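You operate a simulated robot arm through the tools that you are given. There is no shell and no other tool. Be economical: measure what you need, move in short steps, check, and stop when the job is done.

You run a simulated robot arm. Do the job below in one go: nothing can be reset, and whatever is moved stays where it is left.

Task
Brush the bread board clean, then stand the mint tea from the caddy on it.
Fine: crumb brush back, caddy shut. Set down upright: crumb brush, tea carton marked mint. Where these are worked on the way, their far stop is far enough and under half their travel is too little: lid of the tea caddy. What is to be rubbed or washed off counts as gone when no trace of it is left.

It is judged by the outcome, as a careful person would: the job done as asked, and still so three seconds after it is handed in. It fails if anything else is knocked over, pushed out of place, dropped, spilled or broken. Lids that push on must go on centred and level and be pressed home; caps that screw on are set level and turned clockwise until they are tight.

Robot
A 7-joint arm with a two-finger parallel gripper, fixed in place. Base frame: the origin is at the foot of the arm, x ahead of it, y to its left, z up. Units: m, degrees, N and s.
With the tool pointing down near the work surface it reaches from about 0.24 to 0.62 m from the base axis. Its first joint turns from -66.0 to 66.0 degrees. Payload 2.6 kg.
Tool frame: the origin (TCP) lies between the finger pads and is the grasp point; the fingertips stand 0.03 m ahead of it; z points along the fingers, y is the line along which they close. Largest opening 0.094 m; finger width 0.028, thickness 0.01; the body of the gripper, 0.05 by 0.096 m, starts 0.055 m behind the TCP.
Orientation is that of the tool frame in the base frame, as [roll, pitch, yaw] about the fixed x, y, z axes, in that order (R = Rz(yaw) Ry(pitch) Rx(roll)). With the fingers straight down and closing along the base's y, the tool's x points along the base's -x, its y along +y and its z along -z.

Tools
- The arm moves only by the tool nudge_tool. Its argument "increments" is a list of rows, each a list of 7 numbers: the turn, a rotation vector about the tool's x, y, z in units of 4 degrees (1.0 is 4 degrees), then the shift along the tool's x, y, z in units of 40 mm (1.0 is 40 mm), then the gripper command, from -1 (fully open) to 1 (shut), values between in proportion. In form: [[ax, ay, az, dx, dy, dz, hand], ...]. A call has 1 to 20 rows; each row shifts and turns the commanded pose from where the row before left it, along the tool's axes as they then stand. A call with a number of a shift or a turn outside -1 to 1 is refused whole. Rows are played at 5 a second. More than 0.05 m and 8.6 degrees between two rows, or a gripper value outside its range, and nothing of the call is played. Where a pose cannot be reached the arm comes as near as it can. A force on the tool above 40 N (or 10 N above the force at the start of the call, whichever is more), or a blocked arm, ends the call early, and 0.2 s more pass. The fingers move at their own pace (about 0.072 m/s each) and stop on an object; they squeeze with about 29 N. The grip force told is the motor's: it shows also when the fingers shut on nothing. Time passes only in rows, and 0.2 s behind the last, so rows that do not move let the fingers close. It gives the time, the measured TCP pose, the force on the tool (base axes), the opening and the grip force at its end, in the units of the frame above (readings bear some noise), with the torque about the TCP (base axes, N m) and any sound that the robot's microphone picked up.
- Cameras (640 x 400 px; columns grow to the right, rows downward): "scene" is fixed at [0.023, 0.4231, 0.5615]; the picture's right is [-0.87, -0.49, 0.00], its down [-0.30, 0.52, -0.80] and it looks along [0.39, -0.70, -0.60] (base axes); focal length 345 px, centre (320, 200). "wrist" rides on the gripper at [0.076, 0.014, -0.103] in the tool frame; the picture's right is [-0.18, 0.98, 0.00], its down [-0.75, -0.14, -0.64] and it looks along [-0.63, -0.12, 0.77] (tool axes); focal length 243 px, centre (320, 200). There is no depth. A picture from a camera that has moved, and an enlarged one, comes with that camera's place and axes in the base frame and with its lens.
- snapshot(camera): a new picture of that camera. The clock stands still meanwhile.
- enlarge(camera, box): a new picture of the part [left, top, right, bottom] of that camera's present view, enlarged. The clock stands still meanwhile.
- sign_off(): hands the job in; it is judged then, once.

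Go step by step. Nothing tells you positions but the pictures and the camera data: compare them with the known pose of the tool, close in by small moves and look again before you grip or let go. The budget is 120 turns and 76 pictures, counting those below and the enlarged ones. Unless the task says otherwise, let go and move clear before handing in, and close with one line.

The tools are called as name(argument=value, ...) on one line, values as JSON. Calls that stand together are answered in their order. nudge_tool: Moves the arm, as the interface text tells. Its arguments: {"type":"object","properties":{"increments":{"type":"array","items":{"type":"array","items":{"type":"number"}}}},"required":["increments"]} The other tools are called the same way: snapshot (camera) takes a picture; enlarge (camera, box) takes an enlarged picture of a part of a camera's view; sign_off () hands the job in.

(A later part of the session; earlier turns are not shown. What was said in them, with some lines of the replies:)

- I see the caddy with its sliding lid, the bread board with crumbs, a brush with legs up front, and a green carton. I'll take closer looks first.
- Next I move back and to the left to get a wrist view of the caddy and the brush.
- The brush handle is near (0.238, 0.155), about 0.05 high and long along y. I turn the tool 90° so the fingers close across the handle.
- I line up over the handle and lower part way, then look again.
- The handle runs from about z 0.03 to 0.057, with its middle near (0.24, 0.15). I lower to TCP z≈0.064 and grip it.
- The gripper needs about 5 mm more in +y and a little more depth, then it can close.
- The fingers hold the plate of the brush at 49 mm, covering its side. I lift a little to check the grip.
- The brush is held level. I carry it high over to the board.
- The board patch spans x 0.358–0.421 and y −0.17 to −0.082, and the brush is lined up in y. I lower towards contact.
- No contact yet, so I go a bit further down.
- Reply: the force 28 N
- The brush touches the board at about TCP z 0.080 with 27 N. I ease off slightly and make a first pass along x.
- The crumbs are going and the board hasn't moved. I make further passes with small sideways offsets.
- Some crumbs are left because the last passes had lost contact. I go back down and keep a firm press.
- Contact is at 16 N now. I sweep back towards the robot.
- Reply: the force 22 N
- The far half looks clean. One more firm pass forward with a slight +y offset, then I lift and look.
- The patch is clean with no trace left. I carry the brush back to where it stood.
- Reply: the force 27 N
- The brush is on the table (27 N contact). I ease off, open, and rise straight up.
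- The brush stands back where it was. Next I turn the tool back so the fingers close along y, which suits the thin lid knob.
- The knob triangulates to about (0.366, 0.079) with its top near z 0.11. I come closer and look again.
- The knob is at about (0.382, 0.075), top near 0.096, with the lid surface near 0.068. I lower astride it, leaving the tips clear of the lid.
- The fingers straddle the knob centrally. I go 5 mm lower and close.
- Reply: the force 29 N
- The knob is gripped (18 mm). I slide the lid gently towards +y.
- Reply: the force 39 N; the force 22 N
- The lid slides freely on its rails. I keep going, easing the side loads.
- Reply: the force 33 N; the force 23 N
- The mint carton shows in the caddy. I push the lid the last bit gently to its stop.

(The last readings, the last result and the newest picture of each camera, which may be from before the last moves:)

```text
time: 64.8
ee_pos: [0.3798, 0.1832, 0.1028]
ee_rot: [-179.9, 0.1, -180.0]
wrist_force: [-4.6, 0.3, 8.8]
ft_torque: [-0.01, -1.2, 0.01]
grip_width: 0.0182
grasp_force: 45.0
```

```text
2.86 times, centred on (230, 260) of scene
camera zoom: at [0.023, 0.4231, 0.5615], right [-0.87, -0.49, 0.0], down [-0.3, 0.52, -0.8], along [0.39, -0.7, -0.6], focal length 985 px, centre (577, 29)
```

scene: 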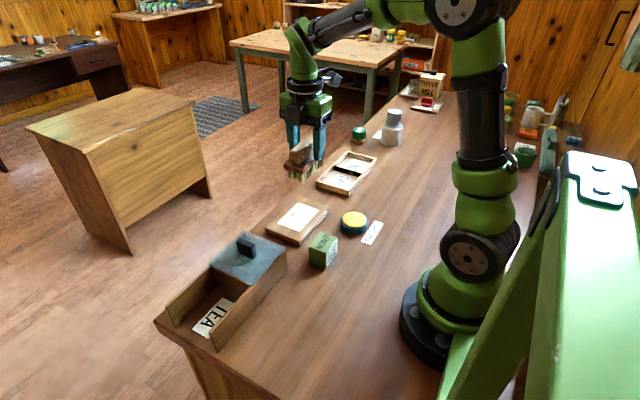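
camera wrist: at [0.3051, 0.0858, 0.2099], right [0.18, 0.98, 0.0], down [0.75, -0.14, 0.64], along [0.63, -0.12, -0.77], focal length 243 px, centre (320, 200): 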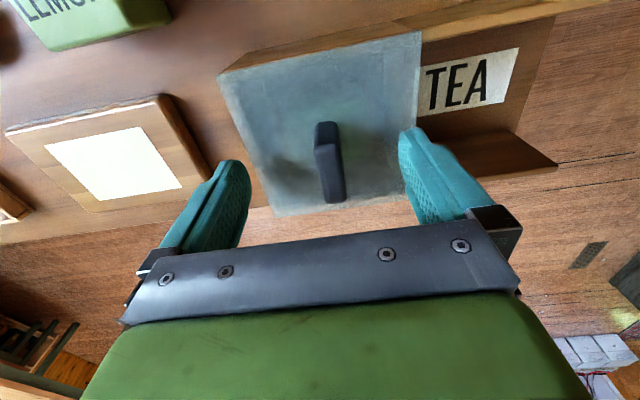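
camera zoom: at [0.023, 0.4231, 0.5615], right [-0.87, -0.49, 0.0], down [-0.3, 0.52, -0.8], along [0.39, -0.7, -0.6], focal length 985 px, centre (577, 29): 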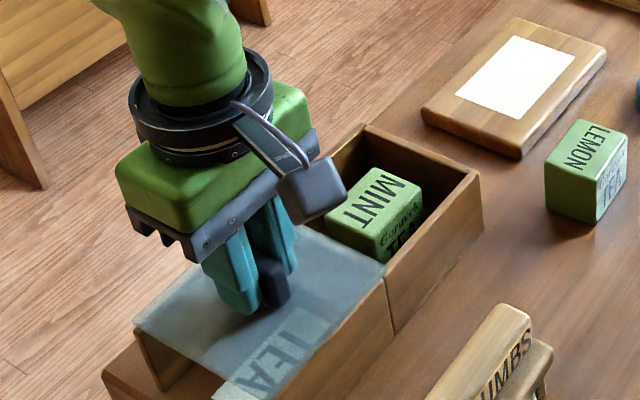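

The lid is fully clear of the box. I let go, rise, and look into the caddy.

nudge_tool(increments=[[0, 0, 0, 0, 0, 0, -0.6], [0, 0, 0, 0, 0, 0, -1], [0, 0, 0, 0, 0, 0, -1], [0, 0, 0, 0, 0, 0, -1], [0, 0, 0, 0, 0, -0.8, -1], [0, 0, 0, 0, 0, -0.8, -1], [0, 0, 0, 0, 0, -0.8, -1], [0, 0, 0, 0, 0, -0.8, -1], [0, 0, 0, 0.4, -0.8, 0, -1], [0, 0, 0, 0.4, -0.8, 0, -1], [0, 0, 0, 0, -0.9, 0, -1]])

snapshot(camera="wrist")

enlarge(camera="scene", box=[190, 190, 300, 290])

```text
time: 67.2
ee_pos: [0.3499, 0.081, 0.2293]
ee_rot: [180.0, 0.1, -179.9]
wrist_force: [-0.3, 0.5, -0.7]
ft_torque: [-0.04, 0.01, 0.0]
grip_width: 0.0941
grasp_force: 0.1
```

```text
43 pictures are left
camera wrist: at [0.2737, 0.0934, 0.3324], right [0.18, 0.98, 0.0], down [0.75, -0.14, 0.64], along [0.63, -0.12, -0.77], focal length 243 px, centre (320, 200)
```

wrist: 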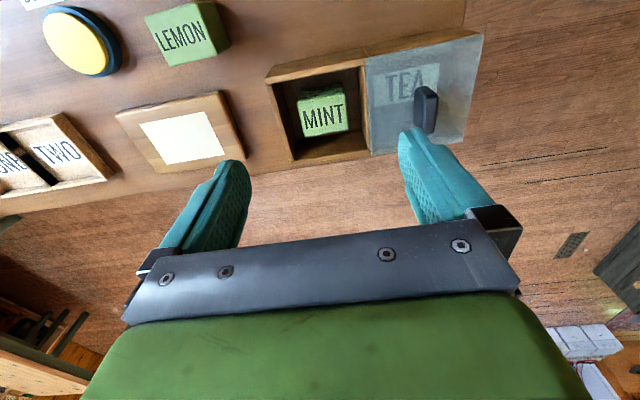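

```text
4.00 times, centred on (245, 240) of scene
camera zoom: at [0.023, 0.4231, 0.5615], right [-0.87, -0.49, 0.0], down [-0.3, 0.52, -0.8], along [0.39, -0.7, -0.6], focal length 1379 px, centre (620, 40)
```

zoom: 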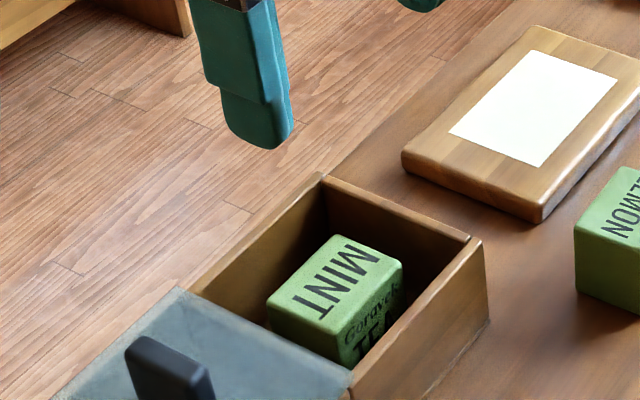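

enlarge(camera="wrist", box=[255, 40, 395, 170])

```text
3.08 times, centred on (325, 105) of wrist
camera zoom: at [0.2737, 0.0934, 0.3324], right [0.18, 0.98, 0.0], down [0.75, -0.14, 0.64], along [0.63, -0.12, -0.77], focal length 746 px, centre (305, 492)
```

zoom: 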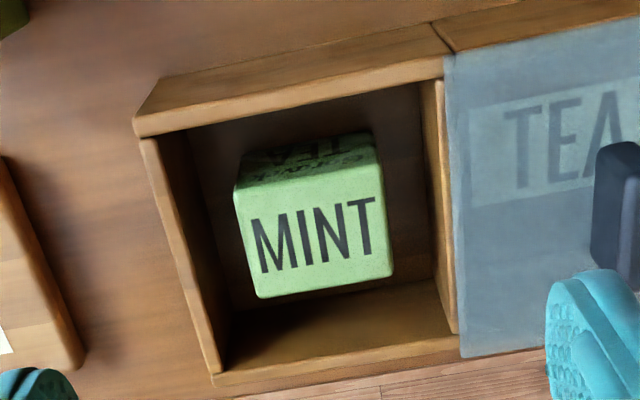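

The mint carton is alone in the caddy: x 0.357–0.400, y 0.052–0.104, top z≈0.053. The gaps are widest along x, so I turn the tool 90° to grip across x.

nudge_tool(increments=[[0, 0, -1, 0, 0, 0, -0.19], [0, 0, -1, 0, 0, 0, -0.19], [0, 0, -1, 0, 0, 0, -0.19], [0, 0, -1, 0, 0, 0, -0.19], [0, 0, -1, 0, 0, 0, -0.19], [0, 0, -1, 0, 0, 0, -0.19], [0, 0, -1, 0, 0, 0, -0.19], [0, 0, -1, 0, 0, 0, -0.19], [0, 0, -1, 0, 0, 0, -0.19], [0, 0, -1, 0, 0, 0, -0.19], [0, 0, -1, 0, 0, 0, -0.19], [0, 0, -1, 0, 0, 0, -0.19], [0, 0, -1, 0, 0, 0, -0.19], [0, 0, -1, 0, 0, 0, -0.19], [0, 0, -1, 0, 0, 0, -0.19], [0, 0, -1, 0, 0, 0, -0.19], [0, 0, -1, 0, 0, 0, -0.19], [0, 0, -1, 0, 0, 0, -0.19], [0, 0, -1, 0, 0, 0, -0.19], [0, 0, -1, 0, 0, 0, -0.19]])

nudge_tool(increments=[[0, 0, -1, 0, 0, 0, -0.19], [0, 0, -1, 0, 0, 0, -0.19], [0, 0, -0.5, 0, 0, 0, -0.19], [0, 0, 0, 0.08, -0.7, 0.4, -0.19], [0, 0, 0, 0, 0, 0.8, -0.19], [0, 0, 0, 0, 0, 0.6, -0.19], [0, 0, 0, 0, 0, 0, -0.19]])

snapshot(camera="wrist")

enlarge(camera="scene", box=[190, 190, 300, 290])

```text
time: 71.4
ee_pos: [0.3489, 0.0823, 0.2291]
ee_rot: [-180.0, 0.0, -100.0]
wrist_force: [-0.6, -0.2, 0.3]
ft_torque: [0.01, -0.02, -0.01]
grip_width: 0.056
grasp_force: 0.0
```

```text
time: 73.0
ee_pos: [0.3763, 0.0795, 0.1585]
ee_rot: [-179.9, 0.0, -90.0]
wrist_force: [0.8, -0.8, 0.1]
ft_torque: [0.01, 0.0, 0.01]
grip_width: 0.0557
grasp_force: 0.1
```

```text
40 pictures are left
camera wrist: at [0.363, 0.0014, 0.2601], right [-0.98, 0.18, 0.0], down [0.14, 0.75, 0.64], along [0.12, 0.63, -0.77], focal length 243 px, centre (320, 200)
```

wrist: 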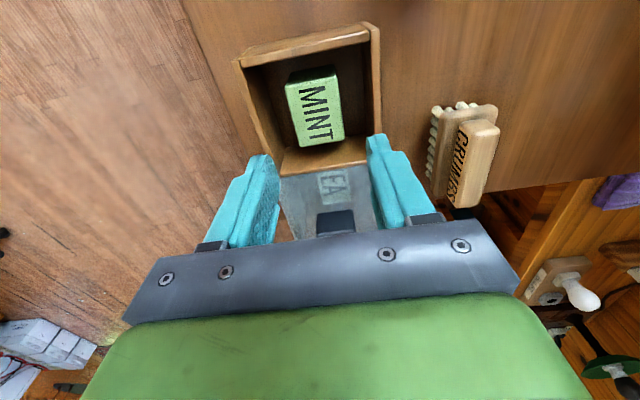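

```text
4.00 times, centred on (245, 240) of scene
camera zoom: at [0.023, 0.4231, 0.5615], right [-0.87, -0.49, 0.0], down [-0.3, 0.52, -0.8], along [0.39, -0.7, -0.6], focal length 1379 px, centre (620, 40)
```

zoom: 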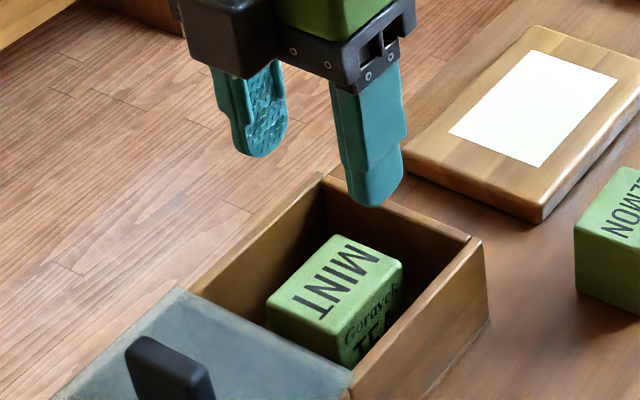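

I centre at about (0.379, 0.077), narrow the opening to 52 mm, and lower until the tips sit just above the rim, then look.

nudge_tool(increments=[[0, 0, 0, 0.07, -0.06, 0.4, -0.106], [0, 0, 0, 0, 0, 0.5, -0.106], [0, 0, 0, 0, 0, 0.4, -0.106], [0, 0, 0, 0, 0, 0, -0.106]])

enlarge(camera="wrist", box=[200, 0, 420, 240])

enlarge(camera="scene", box=[190, 190, 300, 290])

```text
time: 74.0
ee_pos: [0.379, 0.0762, 0.1071]
ee_rot: [-180.0, 0.0, -90.0]
wrist_force: [-0.2, -0.1, -0.5]
ft_torque: [0.01, -0.01, 0.01]
grip_width: 0.0522
grasp_force: 0.1
```

```text
1.67 times, centred on (310, 120) of wrist
camera zoom: at [0.3652, -0.0014, 0.2095], right [-0.98, 0.18, 0.0], down [0.14, 0.75, 0.64], along [0.12, 0.63, -0.77], focal length 404 px, centre (337, 333)
```

zoom: 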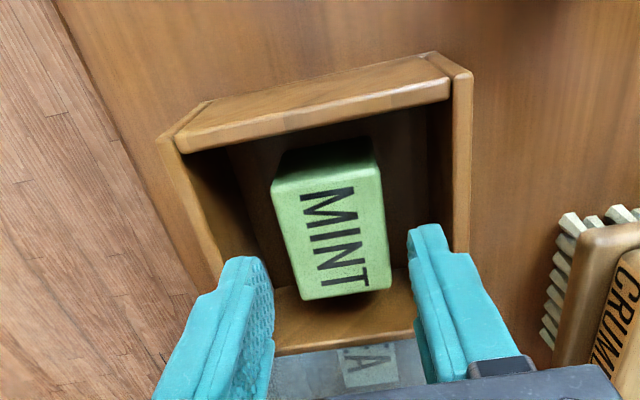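

```text
4.00 times, centred on (245, 240) of scene
camera zoom: at [0.023, 0.4231, 0.5615], right [-0.87, -0.49, 0.0], down [-0.3, 0.52, -0.8], along [0.39, -0.7, -0.6], focal length 1379 px, centre (620, 40)
```

zoom: 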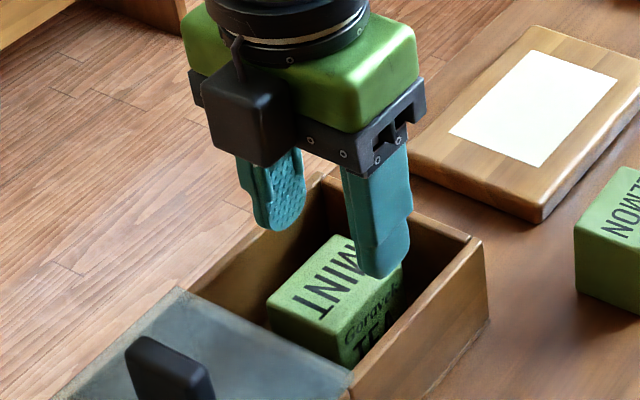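

The clearances look even; I shift 1.5 mm in x and lower slowly to TCP z≈0.047.

nudge_tool(increments=[[0, 0, 0, 0.02, -0.04, 0.3, -0.106], [0, 0, 0, 0, 0, 0.4, -0.106], [0, 0, 0, 0, 0, 0.4, -0.106], [0, 0, 0, 0, 0, 0.38, -0.106], [0, 0, 0, 0, 0, 0, -0.106]])

enlarge(camera="scene", box=[190, 190, 300, 290])

```text
time: 75.2
ee_pos: [0.381, 0.0752, 0.0453]
ee_rot: [-179.9, 0.0, -90.0]
wrist_force: [0.1, 0.5, 0.2]
ft_torque: [0.0, -0.03, 0.03]
grip_width: 0.0517
grasp_force: 0.1
```

```text
4.00 times, centred on (245, 240) of scene
camera zoom: at [0.023, 0.4231, 0.5615], right [-0.87, -0.49, 0.0], down [-0.3, 0.52, -0.8], along [0.39, -0.7, -0.6], focal length 1379 px, centre (620, 40)
```

zoom: 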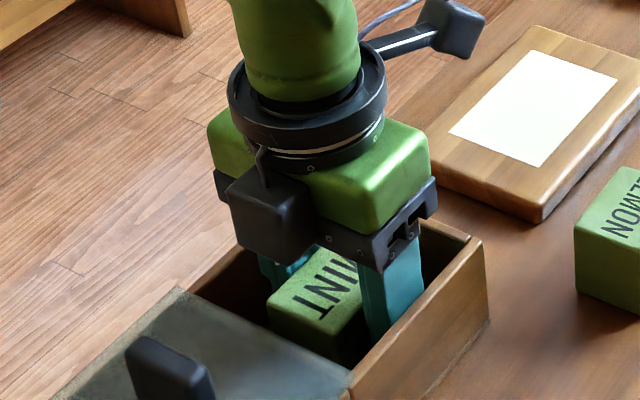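

No contact on the way in. I close and lift a little to test the grip.

nudge_tool(increments=[[0, 0, 0, 0, 0, 0, 1], [0, 0, 0, 0, 0, 0, 1], [0, 0, 0, 0, 0, 0, 1], [0, 0, 0, 0, 0, 0, 1]])

nudge_tool(increments=[[0, 0, 0, 0, 0, -0.3, 1], [0, 0, 0, 0, 0, -0.6, 1], [0, 0, 0, 0, 0, -0.8, 1], [0, 0, 0, 0, 0, -0.8, 1], [0, 0, 0, 0, 0, -0.8, 1], [0, 0, 0, 0, 0, -0.8, 1], [0, 0, 0, 0, 0, 0, 1]])

enlarge(camera="scene", box=[190, 120, 340, 290])

```text
time: 76.2
ee_pos: [0.38, 0.0754, 0.0458]
ee_rot: [-179.9, 0.0, -90.0]
wrist_force: [-0.2, 0.2, -0.4]
ft_torque: [-0.03, -0.02, -0.01]
grip_width: 0.0474
grasp_force: 29.2
```

```text
time: 77.8
ee_pos: [0.3792, 0.0729, 0.2106]
ee_rot: [-179.9, 0.0, -90.0]
wrist_force: [0.1, -0.7, -0.7]
ft_torque: [0.0, 0.01, 0.0]
grip_width: 0.0475
grasp_force: 28.8
```

```text
2.35 times, centred on (265, 205) of scene
camera zoom: at [0.023, 0.4231, 0.5615], right [-0.87, -0.49, 0.0], down [-0.3, 0.52, -0.8], along [0.39, -0.7, -0.6], focal length 811 px, centre (449, 188)
```

zoom: 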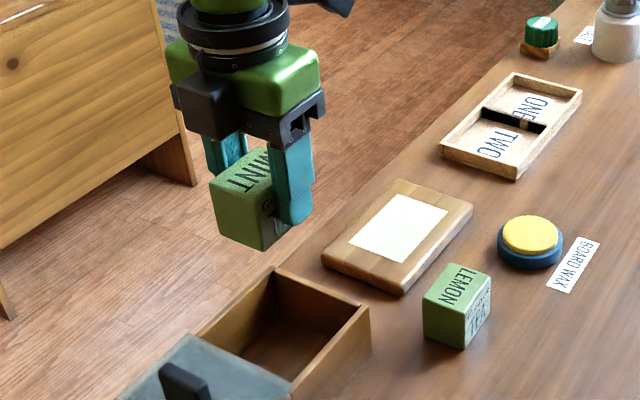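

The carton is held upright. I carry it over to the board centre and lower it.

nudge_tool(increments=[[0, 0, 0, 0.8, -0.27, 0, 1], [0, 0, 0, 0.85, 0, 0, 1], [0, 0, 0, 0.85, 0, 0, 1], [0, 0, 0, 0.85, 0, 0, 1], [0, 0, 0, 0.85, 0, 0, 1], [0, 0, 0, 0.77, 0, 0, 1], [0, 0, 0, 0, 0, 0.8, 1], [0, 0, 0, 0, 0, 0.8, 1], [0, 0, 0, 0, 0, 0.8, 1], [0, 0, 0, 0, 0, 0.7, 1], [0, 0, 0, 0, 0, 0.1, 1], [0, 0, 0, 0, 0, 0, 1]])

enlarge(camera="scene", box=[240, 150, 390, 270])

```text
time: 80.4
ee_pos: [0.3904, -0.122, 0.0821]
ee_rot: [-180.0, -0.1, -89.9]
wrist_force: [0.5, -0.2, -0.6]
ft_torque: [0.0, 0.01, -0.02]
grip_width: 0.0476
grasp_force: 28.9
```

```text
3.33 times, centred on (315, 210) of scene
camera zoom: at [0.023, 0.4231, 0.5615], right [-0.87, -0.49, 0.0], down [-0.3, 0.52, -0.8], along [0.39, -0.7, -0.6], focal length 1149 px, centre (337, 167)
```

zoom: 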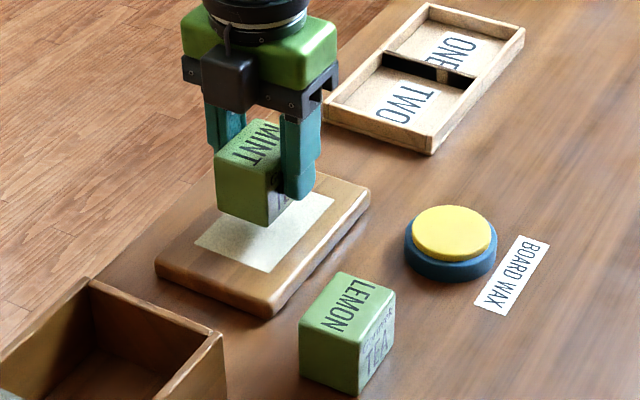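

nudge_tool(increments=[[0, 0, 0, 0, 0, 0.25, 1], [0, 0, 0, 0, 0, 0.1, 1], [0, 0, 0, 0, 0, 0.05, 1], [0, 0, 0, 0, 0, 0, 1]])

```text
time: 81.4
ee_pos: [0.3901, -0.123, 0.068]
ee_rot: [-179.8, 0.0, -90.0]
wrist_force: [0.4, 0.1, -0.7]
ft_torque: [0.0, 0.01, 0.01]
grip_width: 0.0478
grasp_force: 28.8
```

nudge_tool(increments=[[0, 0, 0, 0, 0, 0.04, 1], [0, 0, 0, 0, 0, 0.04, 1], [0, 0, 0, 0, 0, 0.04, 1], [0, 0, 0, 0, 0, 0, 1]])

```text
time: 82.4
ee_pos: [0.392, -0.1224, 0.0628]
ee_rot: [-179.8, 0.1, -90.0]
wrist_force: [-0.6, 0.3, -0.3]
ft_torque: [-0.03, -0.01, 0.02]
grip_width: 0.0475
grasp_force: 29.2
```

nudge_tool(increments=[[0, 0, 0, 0, 0, 0.03, 1], [0, 0, 0, 0, 0, 0.03, 1], [0, 0, 0, 0, 0, 0, 1]])

```text
time: 83.2
ee_pos: [0.391, -0.1236, 0.0601]
ee_rot: [-179.9, 0.0, -90.0]
wrist_force: [0.0, 0.4, -0.5]
ft_torque: [0.0, -0.01, 0.01]
grip_width: 0.0478
grasp_force: 29.1
```

nudge_tool(increments=[[0, 0, 0, 0, 0, 0.025, 1], [0, 0, 0, 0, 0, 0.02, 1], [0, 0, 0, 0, 0, 0, 1]])

enlarge(camera="scene", box=[260, 160, 350, 250])

```text
time: 84.0
ee_pos: [0.3925, -0.1235, 0.0596]
ee_rot: [-179.7, -0.1, -90.1]
wrist_force: [-10.9, 0.4, 28.1]
ft_torque: [0.09, 0.11, 0.05]
grip_width: 0.0477
grasp_force: 29.0
```

```text
4.44 times, centred on (305, 205) of scene
camera zoom: at [0.0229, 0.4231, 0.5615], right [-0.87, -0.49, 0.0], down [-0.3, 0.52, -0.8], along [0.39, -0.7, -0.6], focal length 1532 px, centre (387, 178)
```

zoom: 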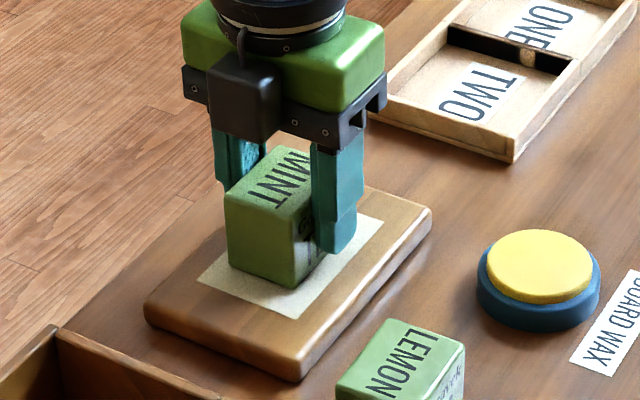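

The carton stands on the board. I ease off, open, rise straight up, and move towards the lid.

nudge_tool(increments=[[0, 0, 0, 0, 0, -0.02, 1], [0, 0, 0, 0, 0, 0, 0], [0, 0, 0, 0, 0, 0, -0.6], [0, 0, 0, 0, 0, 0, -0.6], [0, 0, 0, 0, 0, -0.4, -0.6], [0, 0, 0, 0, 0, -0.9, -0.6], [0, 0, 0, 0, 0, -0.9, -0.6], [0, 0, 0, 0, 0, -0.9, -0.6], [0, 0, 0, 0, 0, -0.9, -0.6], [0, 0, 0, -0.8, 0, 0, 0.5], [0, 0, 0, -0.9, 0, 0, 1], [0, 0, 0, -0.9, 0, 0, 1], [0, 0, 0, -0.9, 0, 0, 1], [0, 0, 0, -0.9, 0, 0, 1], [0, 0, 0, -0.9, 0, 0, 1], [0, 0, 0, -0.9, 0.1, 0, 1], [0, 0, 0, -0.9, 0.1, 0, 1], [0, 0, 0, -0.9, 0.1, 0, 1], [0, 0, 0, 0, 0, 0, 1]])

snapshot(camera="scene")

snapshot(camera="wrist")

```text
time: 88.0
ee_pos: [0.3787, 0.1994, 0.22]
ee_rot: [-180.0, 0.0, -90.1]
wrist_force: [-0.1, 0.2, 0.2]
ft_torque: [0.01, 0.01, -0.04]
grip_width: 0.0002
grasp_force: 29.3
```

```text
32 pictures are left
```

scene: 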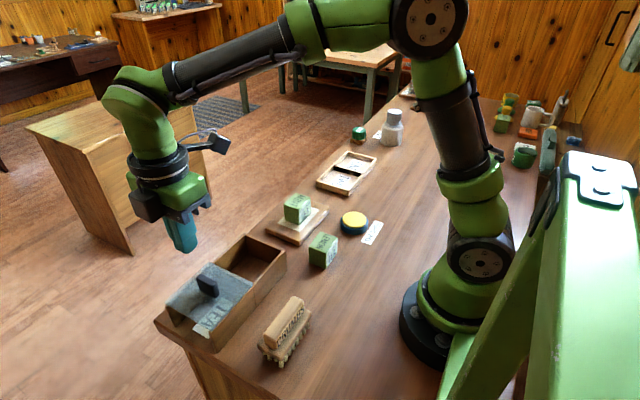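

```text
31 pictures are left
camera wrist: at [0.3646, 0.1211, 0.3215], right [-0.98, 0.18, 0.0], down [0.14, 0.75, 0.64], along [0.12, 0.63, -0.77], focal length 243 px, centre (320, 200)
```

wrist: 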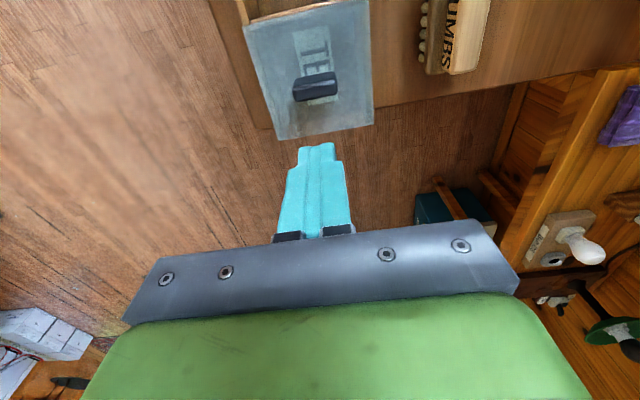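

Everything stands fine, and the lid knob is near y 0.183. With shut fingers I go down on its +y side and push the lid back to −y.

nudge_tool(increments=[[0, 0, 0, -0.55, -0.05, 0, 1], [0, 0, 0, 0, 0, 0.8, 1], [0, 0, 0, 0, 0, 0.8, 1], [0, 0, 0, 0, 0, 0.8, 1], [0, 0, 0, 0, 0, 0.45, 1], [0, 0, 0, 0, 0, 0, 1]])

enlarge(camera="scene", box=[150, 220, 290, 340])

```text
time: 89.4
ee_pos: [0.3791, 0.2204, 0.1063]
ee_rot: [-179.9, 0.0, -90.0]
wrist_force: [-0.5, 1.1, 0.5]
ft_torque: [-0.01, 0.01, -0.01]
grip_width: 0.0
grasp_force: 29.1
```

```text
3.33 times, centred on (220, 280) of scene
camera zoom: at [0.023, 0.4231, 0.5615], right [-0.87, -0.49, 0.0], down [-0.3, 0.52, -0.8], along [0.39, -0.7, -0.6], focal length 1149 px, centre (653, -67)
```

zoom: 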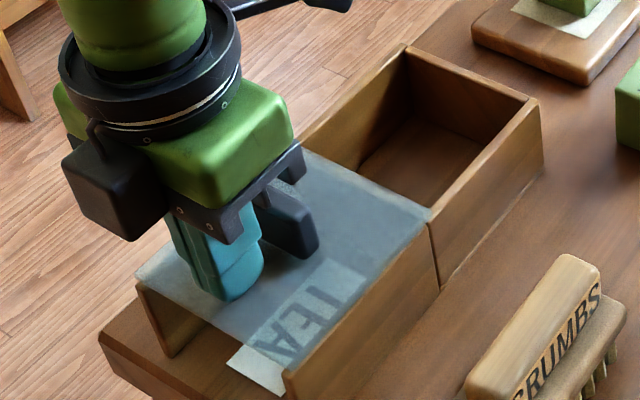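

nudge_tool(increments=[[0, 0, 0, 0.2, 0, 0, 1], [0, 0, 0, 0.2, 0, 0, 1], [0, 0, 0, 0.2, 0, 0, 1], [0, 0, 0, 0.2, 0, 0, 1], [0, 0, 0, 0, 0, 0, 1]])

```text
time: 90.6
ee_pos: [0.382, 0.188, 0.1036]
ee_rot: [-179.9, 0.0, -90.0]
wrist_force: [0.0, 0.6, -0.3]
ft_torque: [0.0, -0.01, -0.03]
grip_width: 0.0001
grasp_force: 29.1
```

nudge_tool(increments=[[0, 0, 0, 0.2, 0, 0, 1], [0, 0, 0, 0.2, 0, 0, 1], [0, 0, 0, 0.2, 0, 0, 1], [0, 0, 0, 0.2, 0, 0, 1], [0, 0, 0, 0.2, 0, 0, 1], [0, 0, 0, 0.2, 0, 0, 1], [0, 0, 0, 0.2, 0, 0, 1], [0, 0, 0, 0.2, 0, 0, 1], [0, 0, 0, 0, 0, 0, 1]])

enlarge(camera="scene", box=[170, 200, 310, 320])

```text
time: 92.6
ee_pos: [0.3829, 0.1229, 0.1048]
ee_rot: [-179.8, 0.0, -90.0]
wrist_force: [0.2, -0.2, -1.0]
ft_torque: [0.0, -0.01, 0.0]
grip_width: 0.0
grasp_force: 28.7
```

```text
3.33 times, centred on (240, 260) of scene
camera zoom: at [0.023, 0.4231, 0.5615], right [-0.87, -0.49, 0.0], down [-0.3, 0.52, -0.8], along [0.39, -0.7, -0.6], focal length 1149 px, centre (587, 0)
```

zoom: 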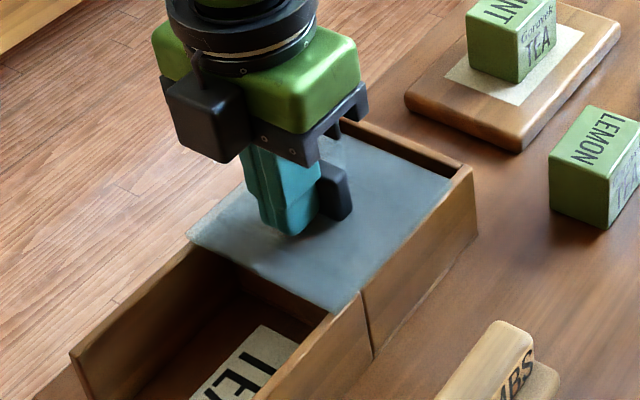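

The lid is nearly shut; I push on in small steps until it stops.

nudge_tool(increments=[[0, 0, 0, 0.12, 0, 0, 1], [0, 0, 0, 0.12, 0, 0, 1], [0, 0, 0, 0.1, 0, 0, 1], [0, 0, 0, 0.05, 0, 0, 1], [0, 0, 0, 0, 0, 0, 1]])

enlarge(camera="scene", box=[190, 190, 300, 290])

```text
time: 93.8
ee_pos: [0.3817, 0.1072, 0.1055]
ee_rot: [-179.9, 0.0, -89.9]
wrist_force: [1.1, 0.4, -0.5]
ft_torque: [0.03, 0.0, 0.01]
grip_width: 0.0
grasp_force: 28.6
```

```text
4.00 times, centred on (245, 240) of scene
camera zoom: at [0.023, 0.4231, 0.5615], right [-0.87, -0.49, 0.0], down [-0.3, 0.52, -0.8], along [0.39, -0.7, -0.6], focal length 1379 px, centre (620, 40)
```

zoom: 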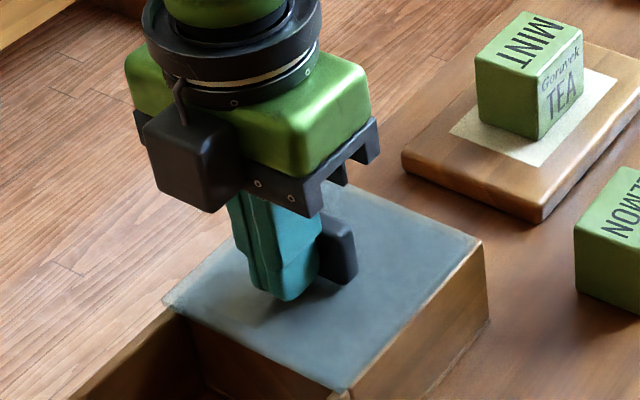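

nudge_tool(increments=[[0, 0, 0, 0.04, 0, 0, 1], [0, 0, 0, 0.04, 0, 0, 1], [0, 0, 0, 0.03, 0, 0, 1], [0, 0, 0, 0.03, 0, 0, 1], [0, 0, 0, 0, 0, 0, 1]])

```text
time: 95.0
ee_pos: [0.3823, 0.1021, 0.1045]
ee_rot: [-179.9, 0.0, -90.0]
wrist_force: [-0.5, -0.2, 0.1]
ft_torque: [0.0, 0.01, 0.03]
grip_width: 0.0
grasp_force: 28.5
```

nudge_tool(increments=[[0, 0, 0, 0.025, 0, 0, 1], [0, 0, 0, 0.025, 0, 0, 1], [0, 0, 0, 0.025, 0, 0, 1], [0, 0, 0, 0, 0, 0, 1]])

enlarge(camera="scene", box=[190, 190, 300, 290])

```text
time: 96.0
ee_pos: [0.3809, 0.1002, 0.1051]
ee_rot: [180.0, 0.1, -89.9]
wrist_force: [1.6, 14.5, -5.2]
ft_torque: [0.2, -0.01, -0.01]
grip_width: 0.0001
grasp_force: 28.7
```

```text
4.00 times, centred on (245, 240) of scene
camera zoom: at [0.0231, 0.4231, 0.5615], right [-0.87, -0.49, 0.0], down [-0.3, 0.52, -0.8], along [0.39, -0.7, -0.6], focal length 1379 px, centre (620, 40)
```

zoom: 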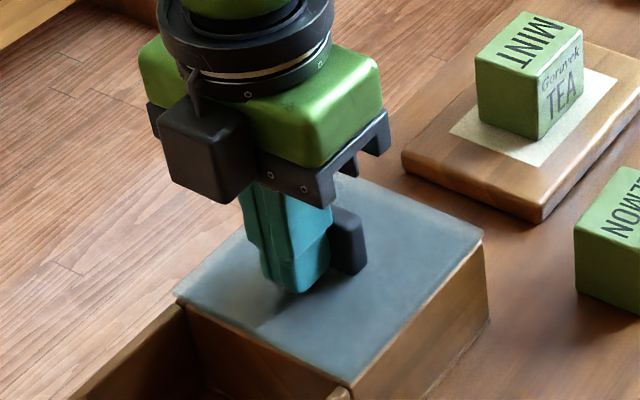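

The lid is against its closed stop (14.5 N) and matches its first position. I back off, rise clear, and make a final check.

nudge_tool(increments=[[0, 0, 0, -0.15, 0, 0, 1], [0, 0, 0, -0.3, 0, 0, 1], [0, 0, 0, 0, 0, -0.8, 1], [0, 0, 0, 0, 0, -0.9, 1], [0, 0, 0, 0, 0, -0.9, 1], [0, 0, 0, 0, 0, -0.9, 1], [0, 0, 0, 0, 0, -0.9, 0], [0, 0, 0, 0, 0, 0, 0], [0, 0, 0, 0, 0, 0, 0]])

enlarge(camera="scene", box=[150, 100, 430, 380])

enlarge(camera="scene", box=[260, 170, 350, 250])

```text
time: 98.0
ee_pos: [0.3803, 0.1164, 0.2811]
ee_rot: [-179.9, 0.0, -89.9]
wrist_force: [-0.3, -0.3, 0.1]
ft_torque: [-0.01, -0.03, 0.0]
grip_width: 0.0468
grasp_force: 0.0
```

```text
1.43 times, centred on (290, 240) of scene
camera zoom: at [0.023, 0.4231, 0.5615], right [-0.87, -0.49, 0.0], down [-0.3, 0.52, -0.8], along [0.39, -0.7, -0.6], focal length 492 px, centre (363, 143)
```

zoom: 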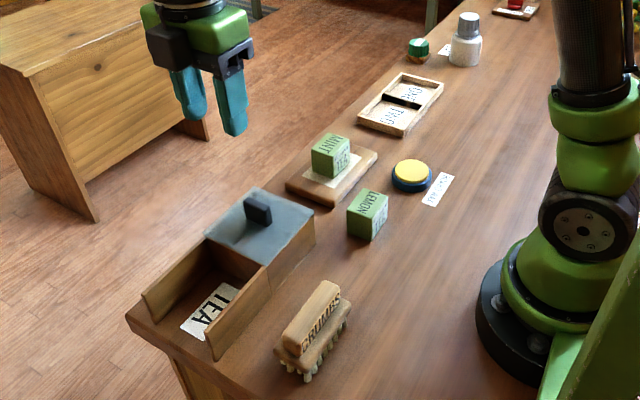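

```text
5.00 times, centred on (305, 210) of scene
camera zoom: at [0.023, 0.4231, 0.5615], right [-0.87, -0.49, 0.0], down [-0.3, 0.52, -0.8], along [0.39, -0.7, -0.6], focal length 1723 px, centre (395, 150)
```

zoom: 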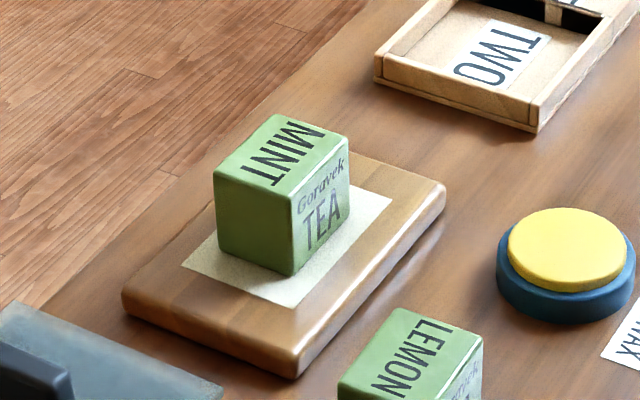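

The board is clean, the mint carton stands upright on it, the brush is back and the caddy is shut, so I hand the job in.

sign_off()

```text
The job is handed in.
```

The bread board is brushed clean with no crumbs showing, and the mint tea stands upright on it. The crumb brush is back upright where it stood, the caddy lid is shut against its stop, and nothing else was moved.
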